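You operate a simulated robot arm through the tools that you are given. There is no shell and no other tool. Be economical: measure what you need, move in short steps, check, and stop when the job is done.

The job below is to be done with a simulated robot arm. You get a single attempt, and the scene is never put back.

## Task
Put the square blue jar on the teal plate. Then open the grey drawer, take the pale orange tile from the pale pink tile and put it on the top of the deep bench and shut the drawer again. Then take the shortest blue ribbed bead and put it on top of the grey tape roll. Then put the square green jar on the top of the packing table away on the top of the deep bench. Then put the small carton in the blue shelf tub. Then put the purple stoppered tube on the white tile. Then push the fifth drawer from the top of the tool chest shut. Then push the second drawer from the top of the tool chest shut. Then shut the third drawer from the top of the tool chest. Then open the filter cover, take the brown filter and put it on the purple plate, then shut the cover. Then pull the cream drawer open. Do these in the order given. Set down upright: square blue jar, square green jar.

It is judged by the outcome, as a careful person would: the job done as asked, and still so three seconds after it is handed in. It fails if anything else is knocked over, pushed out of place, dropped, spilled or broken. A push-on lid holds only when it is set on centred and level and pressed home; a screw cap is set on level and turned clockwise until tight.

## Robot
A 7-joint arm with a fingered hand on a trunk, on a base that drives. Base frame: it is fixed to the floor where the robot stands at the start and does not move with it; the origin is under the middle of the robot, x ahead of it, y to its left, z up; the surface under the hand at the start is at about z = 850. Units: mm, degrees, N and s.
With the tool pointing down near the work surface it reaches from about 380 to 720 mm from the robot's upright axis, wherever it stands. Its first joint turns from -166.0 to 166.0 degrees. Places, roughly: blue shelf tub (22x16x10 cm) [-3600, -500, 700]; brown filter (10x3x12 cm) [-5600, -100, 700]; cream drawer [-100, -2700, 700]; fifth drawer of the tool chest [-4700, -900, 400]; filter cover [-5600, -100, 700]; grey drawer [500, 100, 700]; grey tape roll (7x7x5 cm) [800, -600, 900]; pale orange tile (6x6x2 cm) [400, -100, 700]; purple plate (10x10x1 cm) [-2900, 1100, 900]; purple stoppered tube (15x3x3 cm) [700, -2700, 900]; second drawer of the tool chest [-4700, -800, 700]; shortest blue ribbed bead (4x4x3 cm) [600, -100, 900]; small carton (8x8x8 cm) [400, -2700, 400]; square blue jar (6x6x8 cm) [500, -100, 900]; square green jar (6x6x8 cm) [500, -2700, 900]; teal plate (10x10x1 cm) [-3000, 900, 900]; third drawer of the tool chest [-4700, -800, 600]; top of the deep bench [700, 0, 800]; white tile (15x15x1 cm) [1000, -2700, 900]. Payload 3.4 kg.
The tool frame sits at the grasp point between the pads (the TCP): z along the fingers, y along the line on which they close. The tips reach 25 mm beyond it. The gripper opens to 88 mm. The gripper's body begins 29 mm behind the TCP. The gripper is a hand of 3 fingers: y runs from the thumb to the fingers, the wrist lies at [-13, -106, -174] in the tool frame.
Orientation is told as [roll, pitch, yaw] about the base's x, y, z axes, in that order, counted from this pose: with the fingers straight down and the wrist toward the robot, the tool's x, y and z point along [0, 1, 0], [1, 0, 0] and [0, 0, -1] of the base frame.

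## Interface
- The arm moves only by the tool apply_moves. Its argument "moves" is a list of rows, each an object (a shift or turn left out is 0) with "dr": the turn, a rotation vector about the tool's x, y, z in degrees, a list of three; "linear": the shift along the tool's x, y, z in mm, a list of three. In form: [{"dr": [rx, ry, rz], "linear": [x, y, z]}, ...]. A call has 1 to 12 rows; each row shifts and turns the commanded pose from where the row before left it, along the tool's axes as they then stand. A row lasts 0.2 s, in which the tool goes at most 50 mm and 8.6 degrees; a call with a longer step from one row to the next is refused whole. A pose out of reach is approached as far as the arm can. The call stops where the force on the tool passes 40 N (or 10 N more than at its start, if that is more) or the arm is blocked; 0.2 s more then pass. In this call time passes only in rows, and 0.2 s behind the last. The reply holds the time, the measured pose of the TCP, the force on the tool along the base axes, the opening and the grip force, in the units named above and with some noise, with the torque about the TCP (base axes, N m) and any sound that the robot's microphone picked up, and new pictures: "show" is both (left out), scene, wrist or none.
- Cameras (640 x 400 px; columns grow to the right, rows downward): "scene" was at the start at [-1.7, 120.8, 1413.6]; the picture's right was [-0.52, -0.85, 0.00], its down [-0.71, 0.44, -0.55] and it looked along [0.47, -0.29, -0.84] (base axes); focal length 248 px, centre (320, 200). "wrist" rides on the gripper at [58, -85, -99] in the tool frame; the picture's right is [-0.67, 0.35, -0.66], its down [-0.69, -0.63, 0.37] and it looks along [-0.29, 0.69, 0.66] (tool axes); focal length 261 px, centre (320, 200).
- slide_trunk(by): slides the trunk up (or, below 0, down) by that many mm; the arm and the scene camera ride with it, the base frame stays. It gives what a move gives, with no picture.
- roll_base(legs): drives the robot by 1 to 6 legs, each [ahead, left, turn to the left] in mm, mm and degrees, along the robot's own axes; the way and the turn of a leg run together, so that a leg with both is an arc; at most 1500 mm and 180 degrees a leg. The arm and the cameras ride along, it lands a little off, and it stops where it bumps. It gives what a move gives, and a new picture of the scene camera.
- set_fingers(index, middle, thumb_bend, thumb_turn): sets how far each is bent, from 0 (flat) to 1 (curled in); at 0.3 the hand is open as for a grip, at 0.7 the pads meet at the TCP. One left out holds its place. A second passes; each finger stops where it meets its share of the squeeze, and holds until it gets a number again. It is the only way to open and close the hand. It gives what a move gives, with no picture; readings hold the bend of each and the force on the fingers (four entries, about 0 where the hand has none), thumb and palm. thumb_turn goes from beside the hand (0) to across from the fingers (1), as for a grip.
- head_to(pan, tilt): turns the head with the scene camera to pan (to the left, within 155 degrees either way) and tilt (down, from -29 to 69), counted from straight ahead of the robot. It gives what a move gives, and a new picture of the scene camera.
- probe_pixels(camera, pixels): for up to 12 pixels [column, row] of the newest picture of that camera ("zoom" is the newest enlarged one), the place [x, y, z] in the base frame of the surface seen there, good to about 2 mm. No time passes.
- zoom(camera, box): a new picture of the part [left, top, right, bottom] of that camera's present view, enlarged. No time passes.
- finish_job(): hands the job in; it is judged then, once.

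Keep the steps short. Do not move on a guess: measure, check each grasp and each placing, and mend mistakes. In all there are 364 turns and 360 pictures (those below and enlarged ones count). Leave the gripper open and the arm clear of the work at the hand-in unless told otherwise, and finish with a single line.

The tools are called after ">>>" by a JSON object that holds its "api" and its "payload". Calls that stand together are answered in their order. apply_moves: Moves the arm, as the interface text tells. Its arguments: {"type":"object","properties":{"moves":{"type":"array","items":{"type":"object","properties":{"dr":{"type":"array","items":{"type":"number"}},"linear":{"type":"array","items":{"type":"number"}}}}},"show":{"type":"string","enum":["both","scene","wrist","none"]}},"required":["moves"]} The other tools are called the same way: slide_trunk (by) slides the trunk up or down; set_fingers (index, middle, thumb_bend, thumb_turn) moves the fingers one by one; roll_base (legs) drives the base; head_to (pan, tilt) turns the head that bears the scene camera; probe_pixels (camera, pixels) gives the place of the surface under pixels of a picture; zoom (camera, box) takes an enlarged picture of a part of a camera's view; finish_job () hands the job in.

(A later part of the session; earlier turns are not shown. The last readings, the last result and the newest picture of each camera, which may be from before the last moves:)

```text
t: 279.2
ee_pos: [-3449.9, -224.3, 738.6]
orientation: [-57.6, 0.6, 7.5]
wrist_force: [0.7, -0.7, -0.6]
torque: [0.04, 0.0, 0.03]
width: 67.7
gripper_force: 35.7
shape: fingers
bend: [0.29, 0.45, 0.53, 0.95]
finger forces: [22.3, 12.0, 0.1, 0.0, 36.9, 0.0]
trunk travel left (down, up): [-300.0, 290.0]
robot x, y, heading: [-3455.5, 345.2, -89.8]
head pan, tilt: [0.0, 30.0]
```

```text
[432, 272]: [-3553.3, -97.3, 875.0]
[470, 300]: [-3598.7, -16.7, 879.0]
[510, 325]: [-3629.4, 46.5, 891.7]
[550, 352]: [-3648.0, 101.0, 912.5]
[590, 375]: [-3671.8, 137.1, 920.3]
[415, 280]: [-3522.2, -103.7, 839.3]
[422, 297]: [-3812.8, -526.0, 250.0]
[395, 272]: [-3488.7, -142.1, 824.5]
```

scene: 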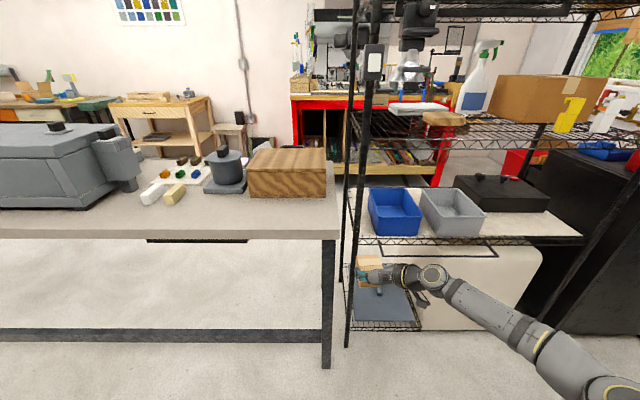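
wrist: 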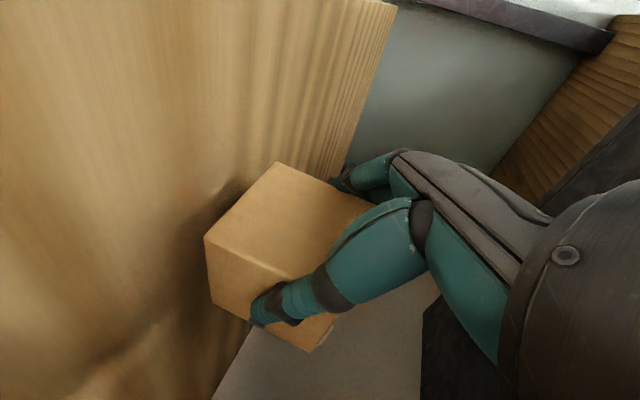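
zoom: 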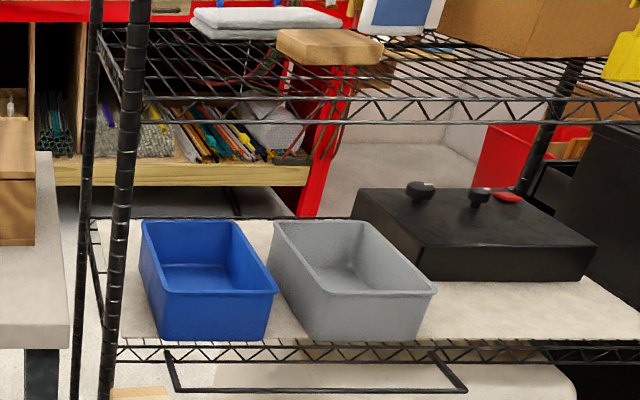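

Plan: raise to TCP ≈878 (carton bottom ≈828, rim 804, upper shelf underside ≈1065), drive right 130 and ahead.

>>> {"api": "slide_trunk", "payload": {"by": 140}}

>>> {"api": "roll_base", "payload": {"legs": [[0, -130, 0], [170, 0, 0]]}}

```text
t: 280.8
ee_pos: [-3450.2, -223.7, 878.4]
orientation: [-57.6, 0.5, 7.6]
wrist_force: [-0.1, -0.1, -2.2]
torque: [0.03, 0.0, 0.01]
width: 67.6
gripper_force: 35.2
shape: fingers
bend: [0.29, 0.45, 0.53, 0.95]
finger forces: [22.3, 12.0, 0.0, 0.1, 36.9, 0.0]
trunk travel left (down, up): [-440.0, 150.0]
robot x, y, heading: [-3455.1, 348.7, -89.7]
head pan, tilt: [0.0, 30.0]
```

```text
t: 283.1
ee_pos: [-3574.5, -390.5, 878.3]
orientation: [-57.6, 0.5, 7.7]
wrist_force: [-0.2, 0.2, -1.4]
torque: [0.04, 0.01, -0.02]
width: 67.5
gripper_force: 34.3
shape: fingers
bend: [0.29, 0.45, 0.53, 0.95]
finger forces: [22.1, 12.0, 0.0, 0.0, 36.9, 0.0]
trunk travel left (down, up): [-440.0, 150.0]
robot x, y, heading: [-3582.4, 183.1, -89.8]
head pan, tilt: [0.0, 30.0]
```

scene: 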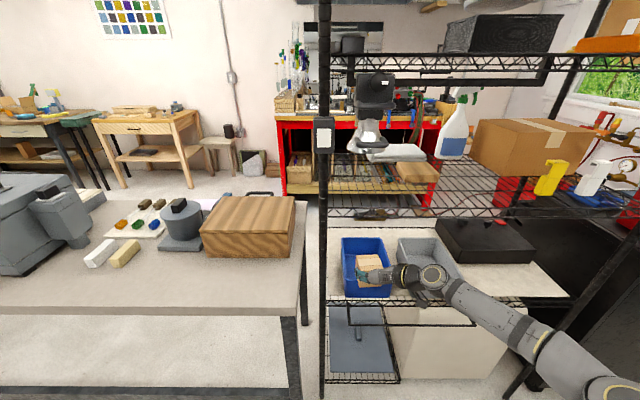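

>>> {"api": "roll_base", "payload": {"legs": [[162, -6, 0]]}}

>>> {"api": "apply_moves", "payload": {"moves": [{"linear": [8.4, 0, 5.4]}], "show": "wrist"}}

>>> {"api": "zoom", "payload": {"camera": "scene", "box": [320, 200, 480, 300]}}

```text
t: 284.6
ee_pos: [-3576.8, -550.9, 879.2]
orientation: [-57.6, 0.5, 7.9]
wrist_force: [-0.3, 0.1, -1.1]
torque: [0.02, -0.02, -0.01]
width: 67.8
gripper_force: 35.3
shape: fingers
bend: [0.29, 0.45, 0.53, 0.95]
finger forces: [22.3, 12.0, 0.0, 0.1, 36.7, 0.1]
trunk travel left (down, up): [-440.0, 150.0]
robot x, y, heading: [-3588.5, 12.6, -89.5]
head pan, tilt: [0.0, 30.0]
```

scene: 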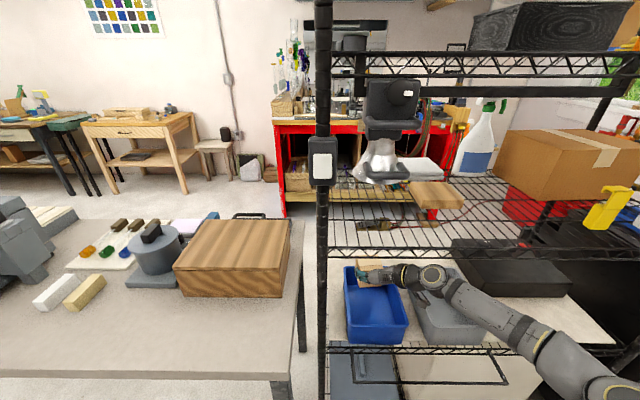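

```text
t: 285.0
ee_pos: [-3577.2, -552.2, 868.3]
orientation: [-57.5, 0.5, 8.0]
wrist_force: [-0.2, 0.5, -1.4]
torque: [0.07, 0.0, -0.03]
width: 67.4
gripper_force: 35.7
shape: fingers
bend: [0.29, 0.45, 0.53, 0.95]
finger forces: [22.2, 12.1, 0.0, 0.0, 36.8, 0.0]
trunk travel left (down, up): [-440.0, 150.0]
robot x, y, heading: [-3585.8, 17.3, -89.5]
head pan, tilt: [0.0, 30.0]
```

wrist: 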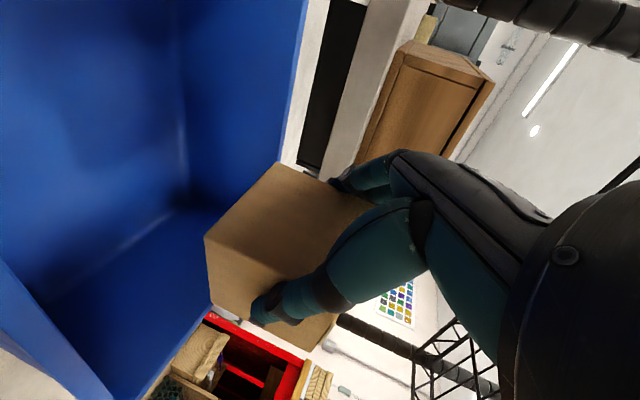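

```text
4.00 times, centred on (400, 250) of scene
```

zoom: 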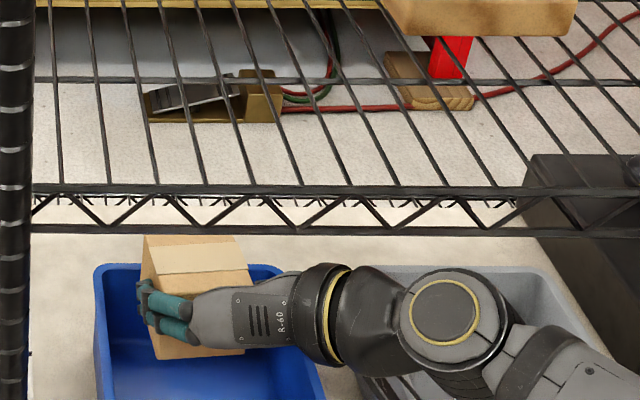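

>>> {"api": "probe_pixels", "payload": {"camera": "wrist", "pixels": [[150, 300], [120, 310], [185, 110], [100, 150], [290, 60], [60, 310]]}}

>>> {"api": "probe_pixels", "payload": {"camera": "zoom", "pixels": [[125, 330], [150, 380], [270, 290], [320, 380], [100, 290], [280, 270], [250, 370], [360, 360], [350, 300]]}}

```text
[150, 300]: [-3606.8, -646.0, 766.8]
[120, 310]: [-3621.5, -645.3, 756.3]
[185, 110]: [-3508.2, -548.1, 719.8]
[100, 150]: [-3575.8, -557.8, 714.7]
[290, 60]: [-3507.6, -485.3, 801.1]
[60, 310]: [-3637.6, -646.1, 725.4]
```

```text
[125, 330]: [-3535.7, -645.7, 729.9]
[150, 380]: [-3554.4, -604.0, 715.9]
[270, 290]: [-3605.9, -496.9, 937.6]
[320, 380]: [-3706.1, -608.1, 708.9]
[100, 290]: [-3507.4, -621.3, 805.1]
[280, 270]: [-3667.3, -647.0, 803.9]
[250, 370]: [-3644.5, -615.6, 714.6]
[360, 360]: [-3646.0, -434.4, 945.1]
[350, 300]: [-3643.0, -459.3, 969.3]
```

Tub floor z≈715, inner left x≈-3508. I shift 6 mm left and 8 mm deeper, then descend in steps watching force.

>>> {"api": "apply_moves", "payload": {"moves": [{"linear": [-4.3, 6, 6.7]}, {"linear": [16.9, 0, 10.7]}, {"linear": [16.9, 0, 10.7]}, {"linear": [16.9, 0, 10.7]}, {"linear": [12.6, 0, 8.1]}], "show": "both"}}

```text
t: 286.2
ee_pos: [-3571.3, -558.4, 791.5]
orientation: [-57.6, 0.5, 7.9]
wrist_force: [0.6, 0.1, -0.5]
torque: [0.05, -0.02, 0.0]
width: 67.7
gripper_force: 35.7
shape: fingers
bend: [0.29, 0.45, 0.53, 0.95]
finger forces: [22.1, 11.8, 0.0, 0.0, 36.3, 0.0]
trunk travel left (down, up): [-440.0, 150.0]
robot x, y, heading: [-3586.0, 15.9, -89.7]
head pan, tilt: [0.0, 30.0]
```

scene: 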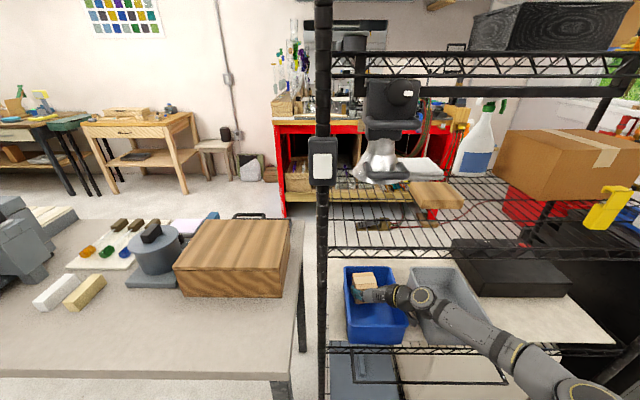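
wrist: 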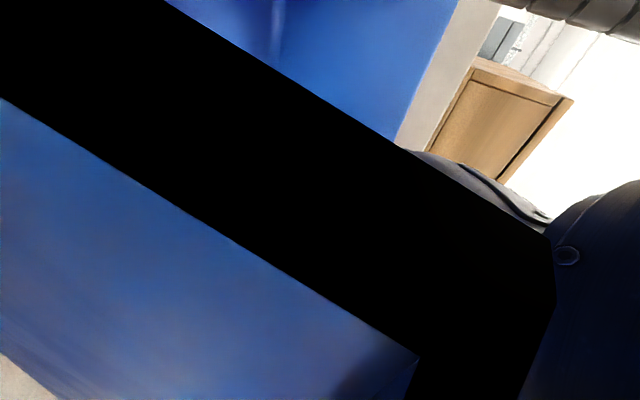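

Force is nil. Continue down gently.

>>> {"api": "apply_moves", "payload": {"moves": [{"linear": [5.9, 0, 3.8]}, {"linear": [4.2, 0, 2.7]}, {"linear": [4.2, 0, 2.7]}, {"linear": [2.5, 0, 1.6]}], "show": "none"}}

```text
t: 287.2
ee_pos: [-3570.5, -559.0, 772.5]
orientation: [-57.7, 0.5, 7.8]
wrist_force: [-5.4, 0.9, 12.8]
torque: [1.18, 1.0, 0.41]
width: 67.5
gripper_force: 35.1
shape: fingers
bend: [0.29, 0.45, 0.53, 0.95]
finger forces: [22.0, 11.6, 0.1, 0.0, 36.2, 0.0]
trunk travel left (down, up): [-440.0, 150.0]
robot x, y, heading: [-3584.8, 12.9, -89.5]
head pan, tilt: [0.0, 30.0]
```

The hand touches the rim while the carton is ~7 mm above the floor. I back up 2 mm and release it.

>>> {"api": "apply_moves", "payload": {"moves": [{"linear": [-1.7, 0, -1.1]}], "show": "none"}}

>>> {"api": "set_fingers", "payload": {"index": 0.25, "middle": 0.3, "thumb_bend": 0.3}}

>>> {"api": "apply_moves", "payload": {"moves": [{"linear": [-8.4, 0, -5.4]}, {"linear": [-16.9, 0, -10.7]}, {"linear": [-25, 0, -16]}, {"linear": [-25, 0, -16]}, {"linear": [-10, 0, -6.4]}], "show": "both"}}

```text
t: 287.6
ee_pos: [-3570.4, -559.0, 773.6]
orientation: [-57.4, 0.5, 8.0]
wrist_force: [-0.7, 0.1, -0.9]
torque: [-0.02, 0.03, -0.02]
width: 67.4
gripper_force: 35.0
shape: fingers
bend: [0.29, 0.45, 0.53, 0.95]
finger forces: [22.2, 11.4, 0.1, 0.1, 36.0, 0.0]
trunk travel left (down, up): [-440.0, 150.0]
robot x, y, heading: [-3583.1, 17.7, -89.2]
head pan, tilt: [0.0, 30.0]
```

```text
t: 288.6
ee_pos: [-3570.3, -559.4, 774.7]
orientation: [-57.6, 0.6, 7.8]
wrist_force: [0.1, 0.5, 0.2]
torque: [0.01, -0.03, 0.0]
width: 91.2
gripper_force: 0.1
shape: fingers
bend: [0.25, 0.3, 0.3, 0.97]
finger forces: [0.4, 0.0, 0.0, 0.0, 0.0, 0.1]
trunk travel left (down, up): [-440.0, 150.0]
robot x, y, heading: [-3584.7, 14.7, -89.3]
head pan, tilt: [0.0, 30.0]
```

```text
t: 289.8
ee_pos: [-3569.3, -559.3, 879.6]
orientation: [-57.5, 0.5, 7.9]
wrist_force: [0.3, 0.4, 0.1]
torque: [-0.01, 0.01, -0.02]
width: 91.0
gripper_force: 0.0
shape: fingers
bend: [0.25, 0.3, 0.3, 0.97]
finger forces: [0.0, 0.0, 0.1, 0.0, 0.0, 0.0]
trunk travel left (down, up): [-440.0, 150.0]
robot x, y, heading: [-3582.5, 16.0, -89.3]
head pan, tilt: [0.0, 30.0]
```

scene: 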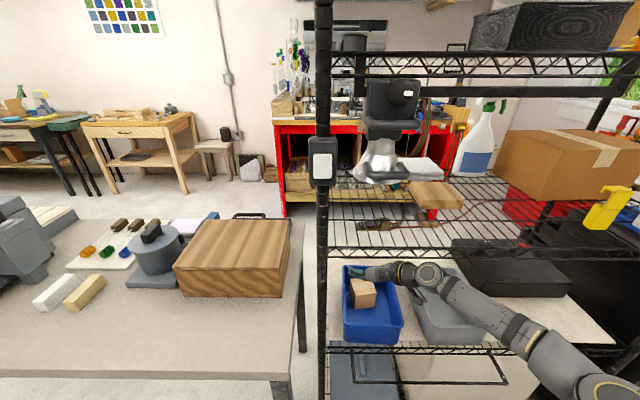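
wrist: 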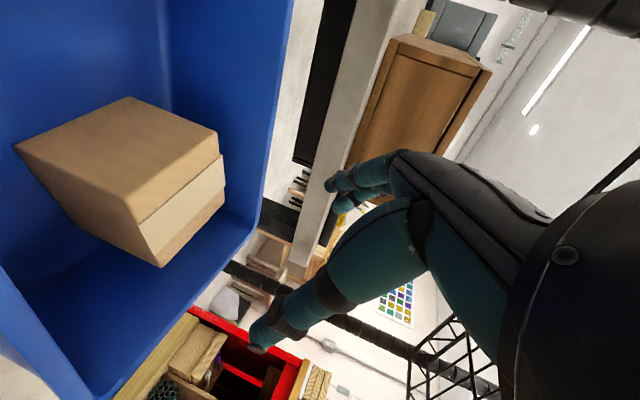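

Carton rests in the blue tub. Back out and return the hand to the pointing-down pose.

>>> {"api": "roll_base", "payload": {"legs": [[-330, 0, 0]]}}

>>> {"api": "apply_moves", "payload": {"moves": [{"dr": [0, 8.2, 0], "linear": [10, 0, -30]}, {"dr": [0, 8.2, 0], "linear": [15, 0, -30]}, {"dr": [0, 8.2, 0], "linear": [20, 0, -20]}, {"dr": [0, 8.2, 0], "linear": [20, 0, -10]}, {"dr": [0, 8.2, 0]}, {"dr": [0, 8.2, 0]}, {"dr": [0, 8.2, 0]}], "show": "none"}}

>>> {"api": "apply_moves", "payload": {"moves": [{"dr": [0, 0, 8.2]}, {"dr": [0, 0, 8.2]}, {"dr": [0, 0, 8.2]}, {"dr": [0, 0, 8.2]}, {"dr": [0, 0, 8.2]}, {"dr": [0, 0, 8.2]}, {"dr": [0, 0, 8.2]}, {"dr": [0, 0, 8.2]}, {"dr": [0, 0, 8.2]}, {"dr": [0, 0, 8.2]}, {"dr": [0, 0, 8.2]}, {"dr": [0, 0, 7.4]}], "show": "scene"}}

```text
t: 291.9
ee_pos: [-3572.1, -230.9, 879.5]
orientation: [-57.6, 0.5, 8.0]
wrist_force: [0.1, -0.1, 0.3]
torque: [0.02, 0.01, 0.01]
width: 91.0
gripper_force: 0.0
shape: fingers
bend: [0.25, 0.3, 0.3, 0.97]
finger forces: [0.0, 0.0, 0.1, 0.0, 0.1, 0.0]
trunk travel left (down, up): [-440.0, 150.0]
robot x, y, heading: [-3590.6, 349.1, -89.1]
head pan, tilt: [0.0, 30.0]
```

scene: 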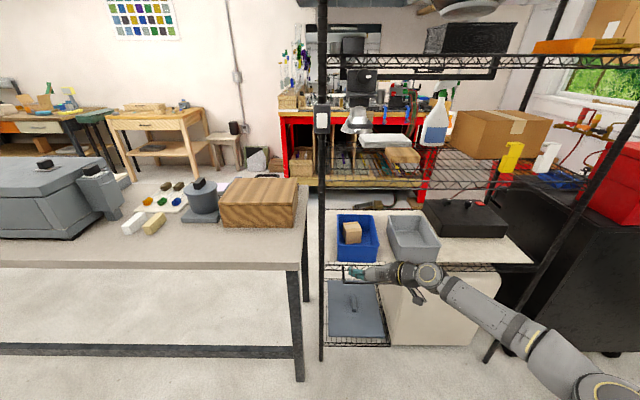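

```text
t: 293.6
ee_pos: [-3588.5, -116.3, 895.0]
orientation: [0.0, 0.5, 8.1]
wrist_force: [0.1, 0.6, -0.3]
torque: [-0.04, 0.03, 0.0]
width: 90.7
gripper_force: 0.1
shape: fingers
bend: [0.25, 0.3, 0.3, 0.97]
finger forces: [0.0, 0.1, 0.0, 0.0, 0.1, 0.1]
trunk travel left (down, up): [-440.0, 150.0]
robot x, y, heading: [-3592.2, 345.4, -89.2]
head pan, tilt: [0.0, 30.0]
```

```text
t: 296.1
ee_pos: [-3588.7, -117.5, 893.2]
orientation: [-0.6, -0.3, -89.7]
wrist_force: [-0.6, 0.3, -0.2]
torque: [-0.02, 0.03, -0.05]
width: 91.0
gripper_force: 0.1
shape: fingers
bend: [0.25, 0.3, 0.3, 0.97]
finger forces: [0.0, 0.0, 0.0, 0.0, 0.0, 0.0]
trunk travel left (down, up): [-440.0, 150.0]
robot x, y, heading: [-3588.0, 348.0, -89.4]
head pan, tilt: [0.0, 30.0]
```

scene: 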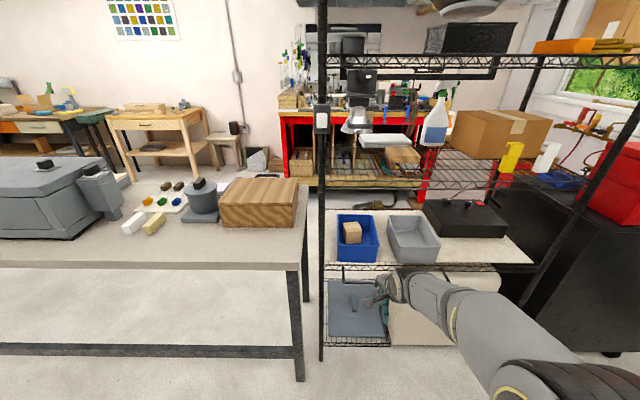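

Drive back to the packing table for the purple tube.

>>> {"api": "roll_base", "payload": {"legs": [[0, 1500, 0], [0, 1500, 0], [0, 260, 0], [1400, 0, 0], [600, 0, 0]]}}

>>> {"api": "roll_base", "payload": {"legs": [[0, 1000, 0]]}}

```text
t: 321.4
ee_pos: [-254.3, -1990.5, 894.5]
orientation: [-0.5, -0.4, -87.6]
wrist_force: [-0.7, -0.7, 0.0]
torque: [0.02, 0.01, -0.02]
width: 90.9
gripper_force: 0.1
shape: fingers
bend: [0.25, 0.3, 0.3, 0.97]
finger forces: [0.0, 0.1, 0.0, 0.0, 0.0, 0.0]
trunk travel left (down, up): [-440.0, 150.0]
robot x, y, heading: [-270.8, -1524.5, -87.4]
head pan, tilt: [0.0, 30.0]
```

scene: 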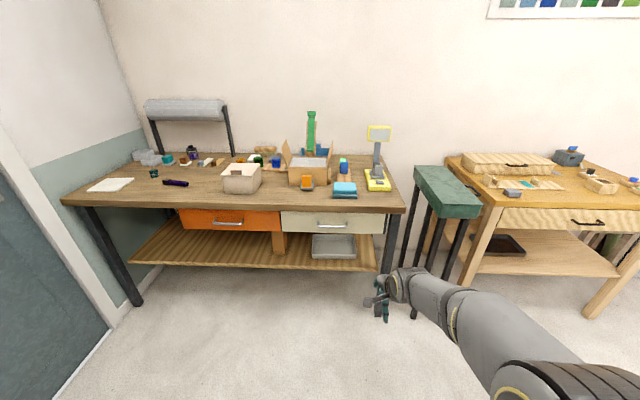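

```text
t: 325.5
ee_pos: [566.3, -1955.4, 892.2]
orientation: [-0.1, -0.3, -87.9]
wrist_force: [-0.4, 0.0, 0.2]
torque: [-0.03, 0.0, -0.03]
width: 90.9
gripper_force: 0.0
shape: fingers
bend: [0.25, 0.3, 0.3, 0.97]
finger forces: [0.1, 0.1, 0.0, 0.1, 0.0, 0.0]
trunk travel left (down, up): [-440.0, 150.0]
robot x, y, heading: [557.8, -1494.1, -87.2]
head pan, tilt: [0.0, 30.0]
stopped in leg 1: the robot was blocked; the commanded pose is now the measured one
```

scene: 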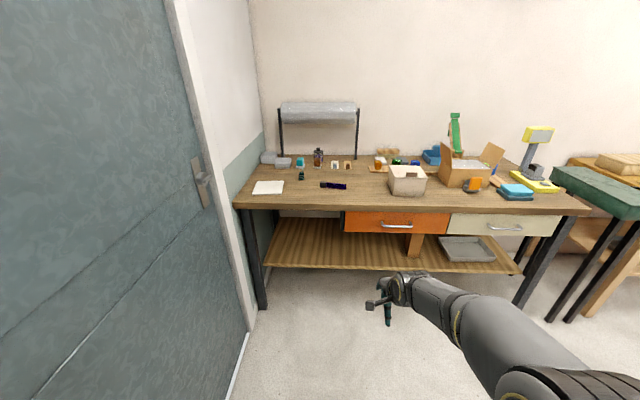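

The robot's left side met the cabinet; I move right a bit, go ahead past it, then left.

>>> {"api": "roll_base", "payload": {"legs": [[0, -40, 0], [580, 0, -2.5], [0, 280, 0]]}}

>>> {"api": "zoom", "payload": {"camera": "scene", "box": [200, 120, 440, 270]}}

```text
t: 330.9
ee_pos: [814.0, -2534.1, 894.1]
orientation: [-0.5, -0.2, -90.6]
wrist_force: [0.2, -0.1, 1.0]
torque: [0.04, 0.01, -0.05]
width: 90.7
gripper_force: 0.1
shape: fingers
bend: [0.25, 0.3, 0.3, 0.97]
finger forces: [0.0, 0.0, 0.1, 0.0, 0.1, 0.1]
trunk travel left (down, up): [-440.0, 150.0]
robot x, y, heading: [822.5, -2069.0, -90.3]
head pan, tilt: [0.0, 30.0]
```

scene: 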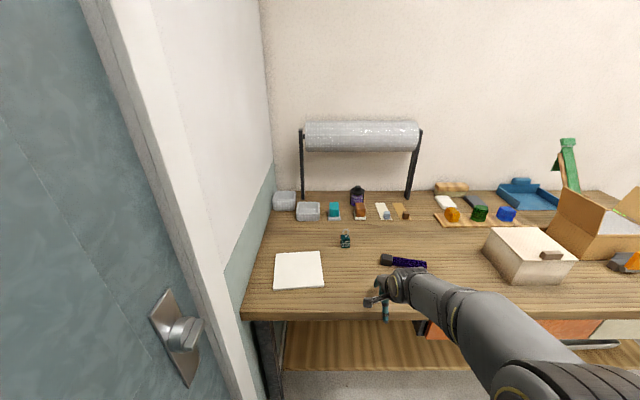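

```text
2.67 times, centred on (320, 195) of scene
```

zoom: 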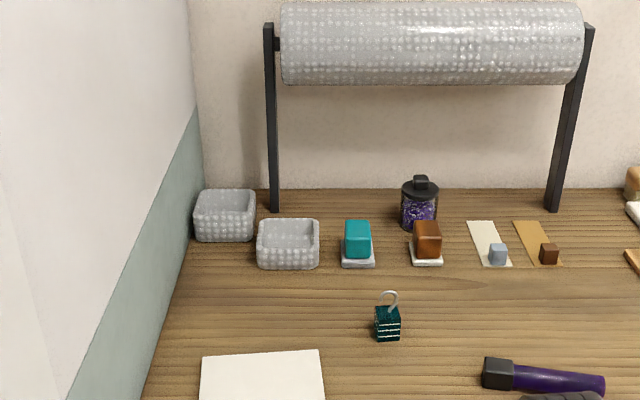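

Raise the trunk 120 for safety and look at the tube with the wrist camera.

>>> {"api": "slide_trunk", "payload": {"by": 120}}

>>> {"api": "apply_moves", "payload": {"moves": [{"linear": [-30, 20, 0]}, {"linear": [-30, 20, 0]}], "show": "both"}}

```text
t: 332.4
ee_pos: [814.6, -2533.6, 1013.9]
orientation: [-0.6, -0.3, -90.5]
wrist_force: [-0.4, -0.2, 0.5]
torque: [-0.01, -0.02, 0.01]
width: 91.0
gripper_force: 0.0
shape: fingers
bend: [0.25, 0.3, 0.3, 0.97]
finger forces: [0.0, 0.0, 0.0, 0.0, 0.0, 0.0]
trunk travel left (down, up): [-560.0, 30.0]
robot x, y, heading: [819.1, -2067.2, -90.1]
head pan, tilt: [0.0, 30.0]
```

```text
t: 333.0
ee_pos: [754.4, -2572.9, 1013.4]
orientation: [-0.5, -0.2, -90.5]
wrist_force: [-0.2, -0.4, 0.2]
torque: [-0.04, -0.02, -0.03]
width: 90.9
gripper_force: 0.0
shape: fingers
bend: [0.25, 0.3, 0.3, 0.97]
finger forces: [0.1, 0.0, 0.0, 0.1, 0.1, 0.0]
trunk travel left (down, up): [-560.0, 30.0]
robot x, y, heading: [821.6, -2068.7, -90.2]
head pan, tilt: [0.0, 30.0]
```

scene: 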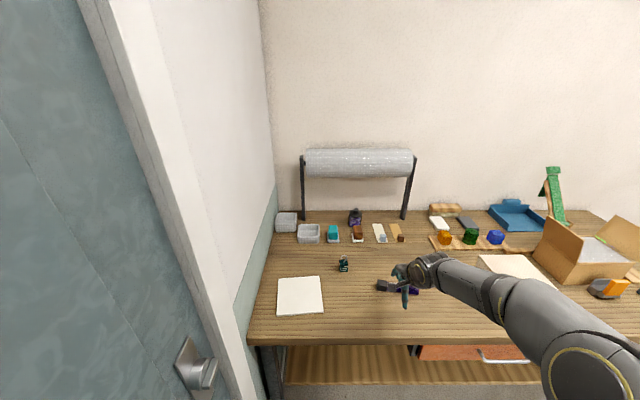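
wrist: 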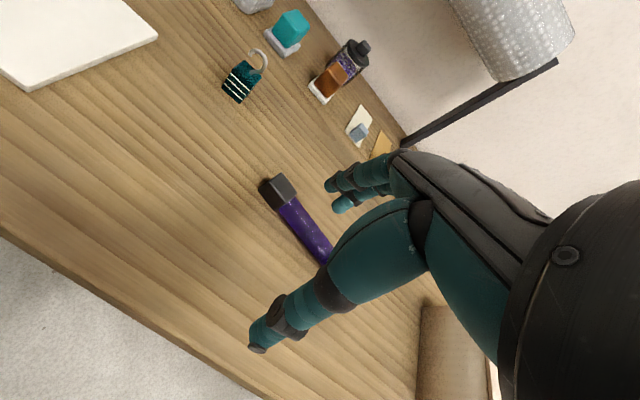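

>>> {"api": "zoom", "payload": {"camera": "wrist", "box": [240, 160, 368, 240]}}

>>> {"api": "probe_pixels", "payload": {"camera": "zoom", "pixels": [[175, 105], [215, 160], [240, 215], [320, 320], [400, 460], [300, 290], [120, 130], [250, 150], [380, 370]]}}

>>> {"api": "probe_pixels", "payload": {"camera": "scene", "pixels": [[280, 279], [320, 278], [277, 313], [323, 311], [300, 295], [380, 285], [395, 288], [416, 292]]}}

```text
5.00 times, centred on (304, 200) of wrist
```

zoom: 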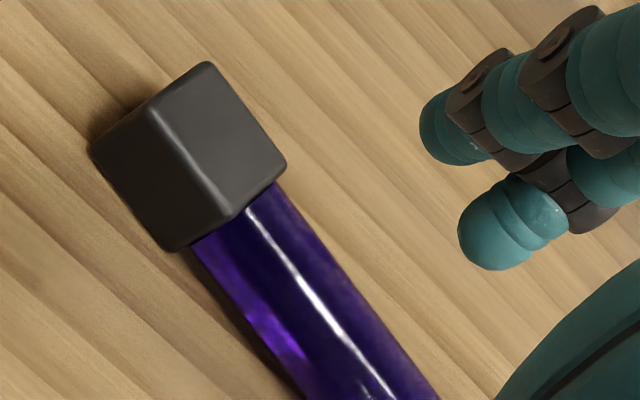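

```text
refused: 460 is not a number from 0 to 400
```

```text
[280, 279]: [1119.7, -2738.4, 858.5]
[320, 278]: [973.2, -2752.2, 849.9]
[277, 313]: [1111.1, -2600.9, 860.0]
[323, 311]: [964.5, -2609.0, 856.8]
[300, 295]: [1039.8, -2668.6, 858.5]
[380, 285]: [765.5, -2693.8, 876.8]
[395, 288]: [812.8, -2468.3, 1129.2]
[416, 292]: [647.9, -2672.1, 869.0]
```

>>> {"api": "probe_pixels", "payload": {"camera": "zoom", "pixels": [[150, 110], [208, 65], [285, 160], [225, 130], [260, 205], [300, 275], [340, 330], [380, 390], [270, 320], [340, 290]]}}

>>> {"api": "probe_pixels", "payload": {"camera": "scene", "pixels": [[378, 285], [385, 289], [418, 293], [414, 290]]}}

```text
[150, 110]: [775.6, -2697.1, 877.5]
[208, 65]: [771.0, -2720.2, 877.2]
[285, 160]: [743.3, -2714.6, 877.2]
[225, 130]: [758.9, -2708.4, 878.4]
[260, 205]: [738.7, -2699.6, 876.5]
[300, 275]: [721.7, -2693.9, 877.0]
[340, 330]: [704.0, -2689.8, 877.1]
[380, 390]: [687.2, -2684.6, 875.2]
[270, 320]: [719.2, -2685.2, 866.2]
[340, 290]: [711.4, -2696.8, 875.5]
```

```text
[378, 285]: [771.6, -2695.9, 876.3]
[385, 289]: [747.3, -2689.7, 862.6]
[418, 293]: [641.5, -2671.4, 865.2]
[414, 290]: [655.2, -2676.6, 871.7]
```

Tube axis is slanted ~16°; ridge centre at (706,-2690), top 877. Move over it, turn the hand 16° right, pre-shape the fingers.

>>> {"api": "apply_moves", "payload": {"moves": [{"dr": [0.4, 0, 0], "linear": [-24, 40, 0]}, {"linear": [-24, 40, 0]}, {"linear": [0, 37, 20]}, {"dr": [0, 0, 7.8], "linear": [0, 0, 25]}, {"dr": [0, 0, 7.9], "linear": [0, 0, 30]}], "show": "none"}}

>>> {"api": "set_fingers", "payload": {"index": 0.42, "middle": 0.42, "thumb_bend": 0.42}}

>>> {"api": "apply_moves", "payload": {"moves": [{"linear": [0, 0, 10]}], "show": "wrist"}}

```text
t: 334.2
ee_pos: [704.6, -2690.9, 938.8]
orientation: [-0.6, 0.0, -106.2]
wrist_force: [-0.5, -0.5, -0.2]
torque: [-0.04, 0.0, 0.0]
width: 91.0
gripper_force: 0.0
shape: fingers
bend: [0.25, 0.3, 0.3, 0.97]
finger forces: [0.1, 0.1, 0.0, 0.0, 0.1, 0.0]
trunk travel left (down, up): [-560.0, 30.0]
robot x, y, heading: [820.2, -2070.2, -90.3]
head pan, tilt: [0.0, 30.0]
```

```text
t: 335.2
ee_pos: [703.9, -2690.1, 939.9]
orientation: [-0.4, 0.0, -106.2]
wrist_force: [0.2, -0.4, 0.1]
torque: [0.0, -0.01, -0.01]
width: 59.6
gripper_force: 0.1
shape: fingers
bend: [0.42, 0.42, 0.42, 0.97]
finger forces: [0.0, 0.0, 0.0, 0.0, 0.0, 0.1]
trunk travel left (down, up): [-560.0, 30.0]
robot x, y, heading: [819.4, -2071.6, -90.1]
head pan, tilt: [0.0, 30.0]
```

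```text
t: 335.6
ee_pos: [705.1, -2690.7, 929.8]
orientation: [-0.6, -0.1, -106.2]
wrist_force: [-0.1, 0.3, 0.0]
torque: [0.01, -0.03, 0.0]
width: 59.6
gripper_force: 0.1
shape: fingers
bend: [0.42, 0.42, 0.42, 0.97]
finger forces: [0.0, 0.1, 0.1, 0.1, 0.0, 0.1]
trunk travel left (down, up): [-560.0, 30.0]
robot x, y, heading: [825.4, -2064.5, -90.2]
head pan, tilt: [0.0, 30.0]
```

wrist: 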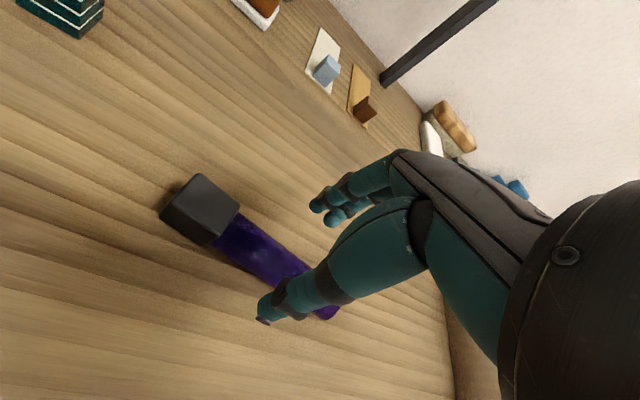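

Aligned with the tube. Descend 49 mm to z≈881 and close.

>>> {"api": "apply_moves", "payload": {"moves": [{"linear": [0, 0, 20]}, {"linear": [0, 0, 18]}, {"linear": [0, 0, 10]}], "show": "wrist"}}

>>> {"api": "set_fingers", "payload": {"index": 0.7, "middle": 0.7, "thumb_bend": 0.7}}

>>> {"api": "apply_moves", "payload": {"moves": [{"linear": [0, 0, -10]}, {"linear": [0, 0, -25]}, {"linear": [0, 0, -35]}], "show": "both"}}

```text
t: 336.4
ee_pos: [701.7, -2690.1, 881.6]
orientation: [-0.5, 0.0, -106.2]
wrist_force: [-0.7, -0.4, -0.1]
torque: [0.01, 0.04, 0.02]
width: 59.8
gripper_force: 0.0
shape: fingers
bend: [0.42, 0.42, 0.42, 0.97]
finger forces: [0.0, 0.0, 0.0, 0.0, 0.0, 0.0]
trunk travel left (down, up): [-560.0, 30.0]
robot x, y, heading: [819.1, -2071.6, -90.4]
head pan, tilt: [0.0, 30.0]
```

wrist: 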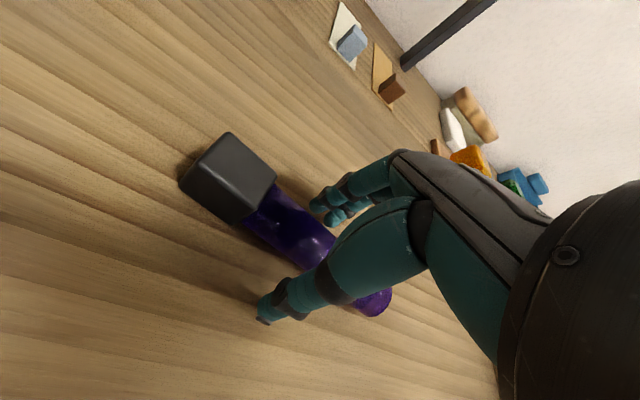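

```text
t: 337.4
ee_pos: [701.7, -2690.1, 883.3]
orientation: [-0.5, 0.1, -106.2]
wrist_force: [-0.1, 0.6, 0.7]
torque: [0.03, 0.0, 0.03]
width: 19.8
gripper_force: 9.3
shape: fingers
bend: [0.62, 0.65, 0.59, 0.96]
finger forces: [5.0, 4.3, 0.1, 0.0, 9.2, 0.0]
trunk travel left (down, up): [-560.0, 30.0]
robot x, y, heading: [822.8, -2071.9, -90.1]
head pan, tilt: [0.0, 30.0]
```

```text
t: 338.2
ee_pos: [702.8, -2691.4, 954.0]
orientation: [-0.4, 0.1, -106.2]
wrist_force: [1.0, -0.1, -0.9]
torque: [0.03, 0.0, -0.03]
width: 20.1
gripper_force: 9.7
shape: fingers
bend: [0.62, 0.65, 0.59, 0.96]
finger forces: [5.0, 4.2, 0.0, 0.1, 9.3, 0.0]
trunk travel left (down, up): [-560.0, 30.0]
robot x, y, heading: [820.6, -2068.8, -90.0]
head pan, tilt: [0.0, 30.0]
```

scene: 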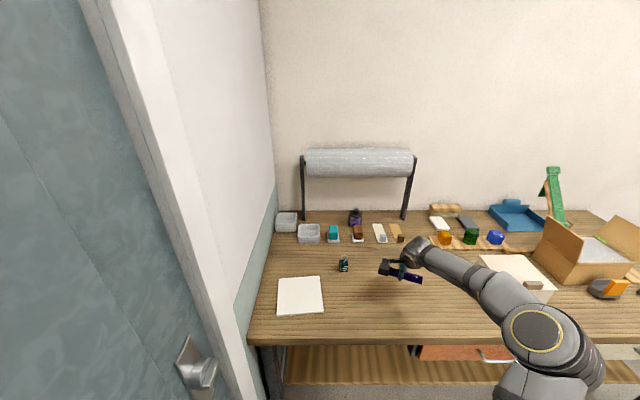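
wrist: 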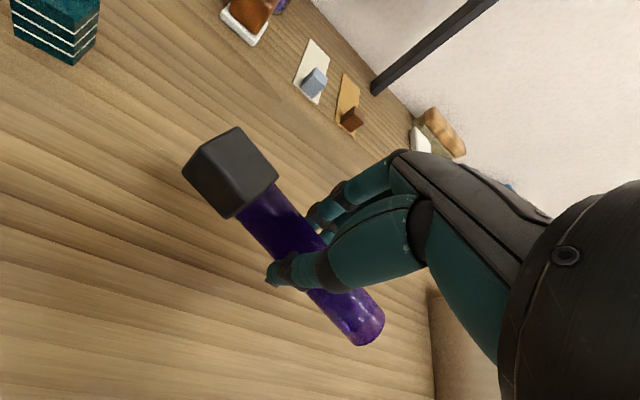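

Tube held. Raise and carry to the tile centre (1042,-2673).

>>> {"api": "apply_moves", "payload": {"moves": [{"linear": [0, 0, -45]}, {"linear": [39.6, -13.9, 0]}, {"linear": [39.6, -13.9, 0]}, {"linear": [39.6, -13.9, 0]}, {"linear": [39.6, -13.9, 0]}, {"linear": [39.6, -13.9, 0]}, {"linear": [39.6, -13.9, 0]}, {"linear": [39.6, -13.9, 0]}, {"linear": [39.6, -13.9, 0]}], "show": "both"}}

```text
t: 340.2
ee_pos: [1013.3, -2671.0, 996.5]
orientation: [-0.4, -0.1, -106.3]
wrist_force: [0.2, -0.2, -0.8]
torque: [0.0, 0.03, -0.02]
width: 20.0
gripper_force: 9.3
shape: fingers
bend: [0.62, 0.65, 0.59, 0.96]
finger forces: [5.0, 4.1, 0.0, 0.0, 9.1, 0.1]
out of reach, approached as far as the arm can: row 9
trunk travel left (down, up): [-560.0, 30.0]
robot x, y, heading: [817.9, -2071.0, -90.2]
head pan, tilt: [0.0, 30.0]
```

scene: 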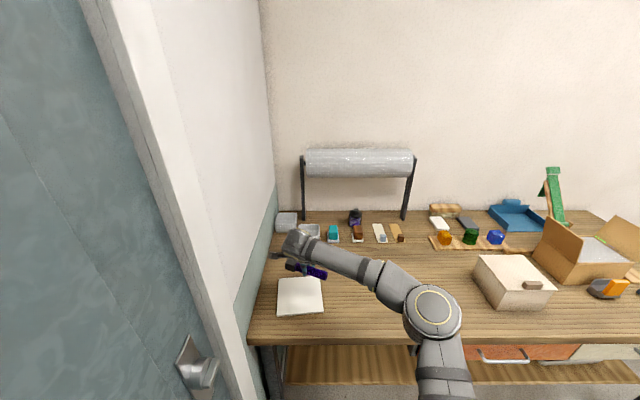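
wrist: 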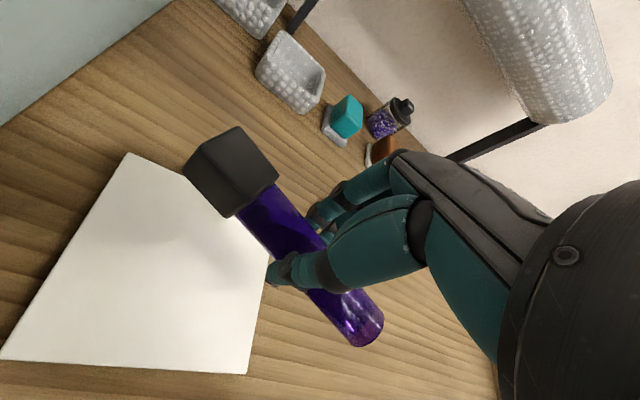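

Just short by 25 mm. Nudge the base left 30.

>>> {"api": "roll_base", "payload": {"legs": [[0, 30, 0]]}}

>>> {"api": "apply_moves", "payload": {"moves": [{"linear": [0, 0, 30]}], "show": "wrist"}}

>>> {"api": "probe_pixels", "payload": {"camera": "wrist", "pixels": [[128, 160], [10, 355], [242, 370], [130, 280]]}}

```text
t: 341.1
ee_pos: [1044.9, -2672.1, 995.1]
orientation: [-0.6, 0.1, -106.2]
wrist_force: [-0.2, -0.6, -0.3]
torque: [0.0, 0.0, 0.0]
width: 19.8
gripper_force: 8.9
shape: fingers
bend: [0.62, 0.65, 0.6, 0.96]
finger forces: [5.0, 4.2, 0.0, 0.0, 9.1, 0.1]
trunk travel left (down, up): [-560.0, 30.0]
robot x, y, heading: [849.2, -2067.6, -90.3]
head pan, tilt: [0.0, 30.0]
```

scene: 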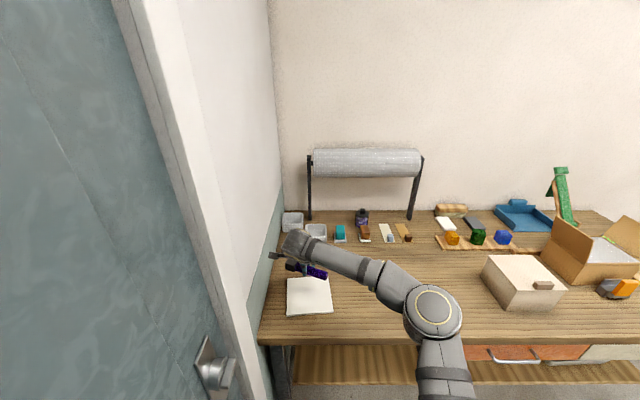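

```text
t: 341.4
ee_pos: [1044.8, -2672.4, 964.3]
orientation: [-0.6, -0.1, -106.3]
wrist_force: [0.2, 0.1, -0.8]
torque: [0.01, -0.01, -0.01]
width: 19.7
gripper_force: 9.1
shape: fingers
bend: [0.62, 0.65, 0.6, 0.96]
finger forces: [5.2, 4.1, 0.1, 0.1, 9.2, 0.0]
trunk travel left (down, up): [-560.0, 30.0]
robot x, y, heading: [849.6, -2069.9, -90.3]
head pan, tilt: [0.0, 30.0]
```

wrist: 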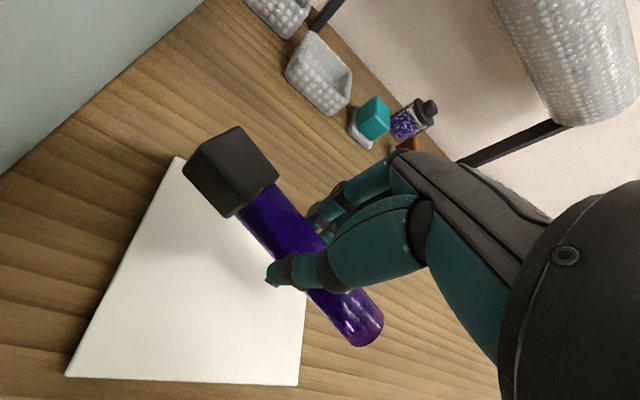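

```text
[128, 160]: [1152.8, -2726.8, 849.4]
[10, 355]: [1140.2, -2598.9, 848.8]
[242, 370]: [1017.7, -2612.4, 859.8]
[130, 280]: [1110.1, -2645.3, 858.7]
```

>>> {"api": "apply_moves", "payload": {"moves": [{"linear": [-7, 4, 30]}, {"linear": [0, 0, 25]}, {"linear": [0, 0, 10]}, {"linear": [0, 0, 3]}, {"linear": [0, 0, 2]}], "show": "wrist"}}

```text
t: 342.6
ee_pos: [1035.1, -2671.6, 893.8]
orientation: [-0.5, 0.1, -106.2]
wrist_force: [-1.5, -0.3, 0.2]
torque: [0.04, 0.01, -0.01]
width: 19.8
gripper_force: 8.9
shape: fingers
bend: [0.62, 0.65, 0.6, 0.96]
finger forces: [5.1, 4.0, 0.0, 0.0, 9.1, 0.0]
trunk travel left (down, up): [-560.0, 30.0]
robot x, y, heading: [847.2, -2070.8, -90.2]
head pan, tilt: [0.0, 30.0]
```

wrist: 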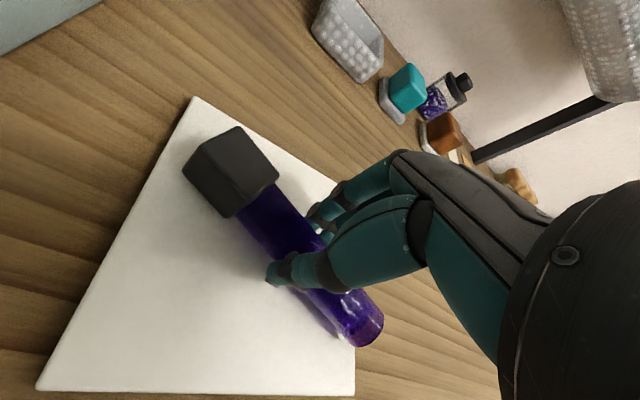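

Shift 7 mm left to centre, then lower to contact.

>>> {"api": "apply_moves", "payload": {"moves": [{"linear": [7, -2, 0]}, {"linear": [0, 0, 1.5]}, {"linear": [0, 0, 1.5]}, {"linear": [0, 0, 1]}], "show": "none"}}

```text
t: 343.6
ee_pos: [1043.7, -2673.6, 891.8]
orientation: [-0.5, -0.1, -106.2]
wrist_force: [-2.0, -0.7, 2.7]
torque: [-0.01, 0.05, -0.03]
width: 19.8
gripper_force: 10.0
shape: fingers
bend: [0.62, 0.65, 0.6, 0.96]
finger forces: [5.5, 4.4, 0.0, 0.0, 9.2, 0.0]
trunk travel left (down, up): [-560.0, 30.0]
robot x, y, heading: [850.0, -2068.8, -90.2]
head pan, tilt: [0.0, 30.0]
```

Light contact. Release gently, rise.

>>> {"api": "set_fingers", "payload": {"index": 0.5, "middle": 0.5, "thumb_bend": 0.45}}

>>> {"api": "apply_moves", "payload": {"moves": [{"linear": [0, 0, -15]}, {"linear": [0, 0, -35]}, {"linear": [0, 0, -40]}, {"linear": [0, -20, -10]}, {"linear": [0, -40, 0]}], "show": "wrist"}}

```text
t: 344.6
ee_pos: [1043.8, -2673.6, 891.1]
orientation: [-0.4, 0.1, -106.2]
wrist_force: [-0.5, -0.2, 0.2]
torque: [-0.02, 0.01, 0.0]
width: 46.8
gripper_force: 0.1
shape: fingers
bend: [0.5, 0.5, 0.45, 0.97]
finger forces: [0.0, 0.1, 0.0, 0.0, 0.1, 0.0]
trunk travel left (down, up): [-560.0, 30.0]
robot x, y, heading: [850.3, -2070.9, -90.2]
head pan, tilt: [0.0, 30.0]
```

```text
t: 345.9
ee_pos: [1058.5, -2613.4, 989.9]
orientation: [-0.5, 0.0, -106.3]
wrist_force: [0.2, -1.1, 0.9]
torque: [0.0, 0.02, 0.01]
width: 46.7
gripper_force: 0.1
shape: fingers
bend: [0.5, 0.5, 0.45, 0.97]
finger forces: [0.0, 0.0, 0.1, 0.0, 0.0, 0.0]
trunk travel left (down, up): [-560.0, 30.0]
robot x, y, heading: [850.9, -2067.9, -90.3]
head pan, tilt: [0.0, 30.0]
```

wrist: 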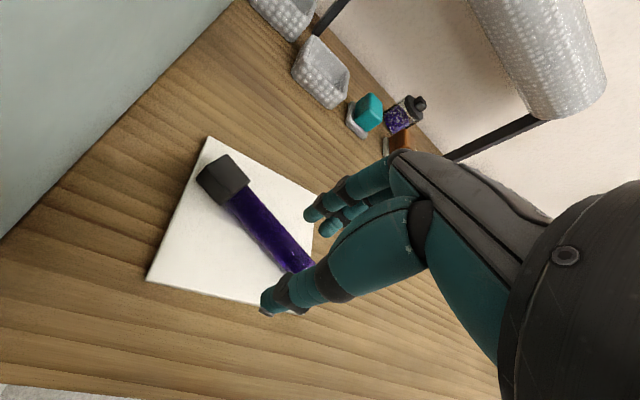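

Tube lies on the white tile. Next the tool chest. Tuck the arm in front and travel to the far aisle.

>>> {"api": "apply_moves", "payload": {"moves": [{"dr": [0, 0, -8], "linear": [-40, -10, -5]}, {"dr": [0, 0, -8], "linear": [-40, -10, -5]}, {"linear": [-40, -15, 0]}, {"linear": [-40, -20, 0]}, {"linear": [-35, -20, 0]}], "show": "none"}}

>>> {"api": "roll_base", "payload": {"legs": [[-420, 0, 0], [0, -1150, 0], [-1500, 0, 0], [-480, 0, 0]]}}

```text
t: 347.1
ee_pos: [872.5, -2522.5, 1004.6]
orientation: [-0.6, 0.2, -90.2]
wrist_force: [0.5, 0.3, 0.5]
torque: [0.01, -0.01, -0.01]
width: 46.7
gripper_force: 0.2
shape: fingers
bend: [0.5, 0.5, 0.45, 0.97]
finger forces: [0.0, 0.0, 0.0, 0.0, 0.0, 0.1]
trunk travel left (down, up): [-560.0, 30.0]
robot x, y, heading: [848.6, -2067.7, -90.2]
head pan, tilt: [0.0, 30.0]
```

```text
t: 364.4
ee_pos: [-201.4, -145.5, 1002.7]
orientation: [-0.5, 0.1, -93.3]
wrist_force: [-0.2, 1.3, 0.4]
torque: [0.03, 0.0, 0.03]
width: 47.0
gripper_force: 0.2
shape: fingers
bend: [0.5, 0.5, 0.45, 0.97]
finger forces: [0.0, 0.0, 0.1, 0.0, 0.0, 0.1]
trunk travel left (down, up): [-560.0, 30.0]
robot x, y, heading: [-200.7, 308.6, -93.1]
head pan, tilt: [0.0, 30.0]
```

scene: 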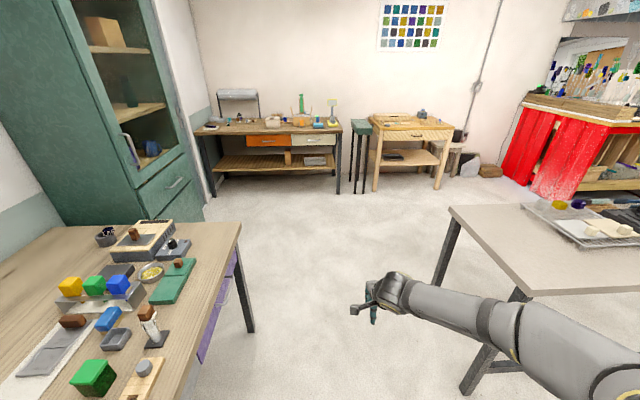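

>>> {"api": "roll_base", "payload": {"legs": [[0, 0, 3.2], [0, -1500, 0], [0, -1500, 0], [0, -900, 0]]}}

>>> {"api": "head_to", "payload": {"pan": -40, "tilt": 25}}

```text
t: 383.7
ee_pos: [-4117.3, -96.1, 1002.6]
orientation: [-0.5, 0.2, -91.1]
wrist_force: [0.2, -0.2, 0.0]
torque: [-0.01, -0.01, 0.01]
width: 46.4
gripper_force: 0.0
shape: fingers
bend: [0.5, 0.5, 0.45, 0.97]
finger forces: [0.1, 0.0, 0.0, 0.0, 0.0, 0.0]
trunk travel left (down, up): [-560.0, 30.0]
robot x, y, heading: [-4131.5, 359.7, -91.0]
head pan, tilt: [0.0, 30.0]
```

scene: 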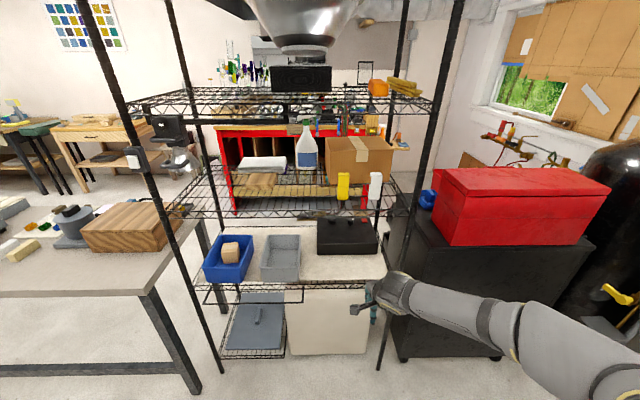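

```text
t: 384.8
ee_pos: [-4117.1, -96.5, 1003.4]
orientation: [-0.5, 0.1, -91.2]
wrist_force: [-0.1, -0.6, 0.2]
torque: [-0.01, 0.02, 0.01]
width: 46.6
gripper_force: 0.1
shape: fingers
bend: [0.5, 0.5, 0.45, 0.97]
finger forces: [0.1, 0.0, 0.0, 0.0, 0.1, 0.1]
trunk travel left (down, up): [-560.0, 30.0]
robot x, y, heading: [-4131.3, 359.1, -91.0]
head pan, tilt: [-40.0, 25.0]
```

scene: 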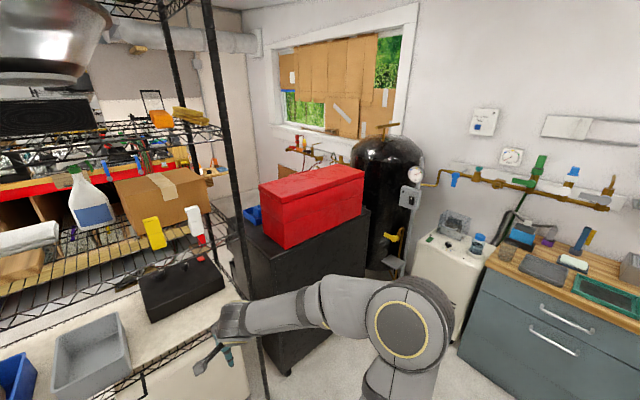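

The chest (black, under the red toolbox) shows no drawers on this side; drawer depths suggest they open toward -y. I'll go round to the south side of the middle table.

>>> {"api": "roll_base", "payload": {"legs": [[0, 1500, 1], [0, 1500, 0], [0, 800, 0], [1400, 0, 0], [450, 0, 0], [0, 0, 180]]}}

>>> {"api": "head_to", "payload": {"pan": 60, "tilt": 20}}

```text
t: 419.9
ee_pos: [-304.1, -980.6, 1003.3]
orientation: [-0.6, 0.1, 93.3]
wrist_force: [0.1, -0.3, 0.1]
torque: [0.04, -0.02, 0.01]
width: 46.8
gripper_force: 0.0
shape: fingers
bend: [0.5, 0.5, 0.45, 0.97]
finger forces: [0.1, 0.0, 0.1, 0.0, 0.1, 0.1]
trunk travel left (down, up): [-560.0, 30.0]
robot x, y, heading: [-254.2, -1432.8, 93.2]
head pan, tilt: [-40.0, 25.0]
```

scene: 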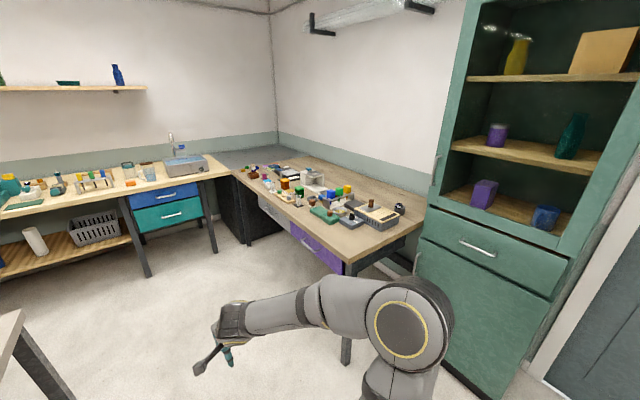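

```text
t: 421.6
ee_pos: [-303.5, -981.6, 1003.8]
orientation: [-0.4, 0.1, 93.2]
wrist_force: [-0.7, -0.2, 0.5]
torque: [0.01, 0.03, -0.01]
width: 46.7
gripper_force: 0.1
shape: fingers
bend: [0.5, 0.5, 0.45, 0.97]
finger forces: [0.0, 0.1, 0.0, 0.0, 0.1, 0.0]
trunk travel left (down, up): [-560.0, 30.0]
robot x, y, heading: [-254.6, -1433.3, 93.3]
head pan, tilt: [60.0, 20.0]
```

scene: 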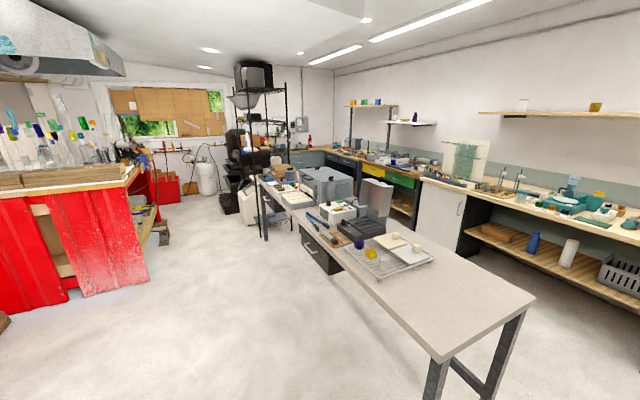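

>>> {"api": "zoom", "payload": {"camera": "scene", "box": [140, 120, 380, 270]}}

>>> {"api": "probe_pixels", "payload": {"camera": "scene", "pixels": [[318, 262], [305, 240], [150, 270], [165, 235], [236, 200], [243, 225], [200, 215], [262, 232], [245, 190], [225, 212]]}}

```text
2.67 times, centred on (260, 195) of scene
```

zoom: 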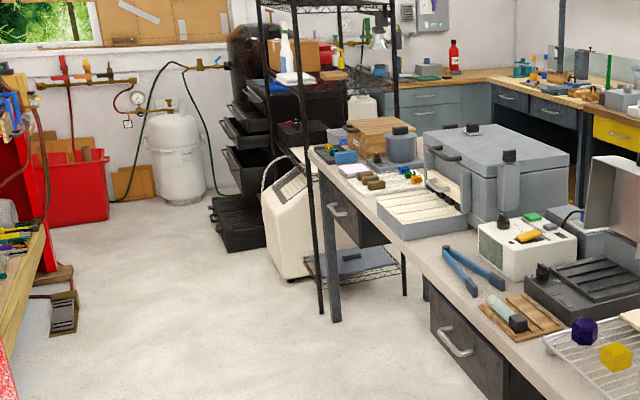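

```text
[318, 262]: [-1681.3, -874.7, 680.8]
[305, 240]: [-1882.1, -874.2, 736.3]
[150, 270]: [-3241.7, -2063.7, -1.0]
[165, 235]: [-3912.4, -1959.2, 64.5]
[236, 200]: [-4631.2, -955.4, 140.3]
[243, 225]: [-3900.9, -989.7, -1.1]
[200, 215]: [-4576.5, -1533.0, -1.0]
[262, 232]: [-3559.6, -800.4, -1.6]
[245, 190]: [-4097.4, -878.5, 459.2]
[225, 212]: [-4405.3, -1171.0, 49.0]
```

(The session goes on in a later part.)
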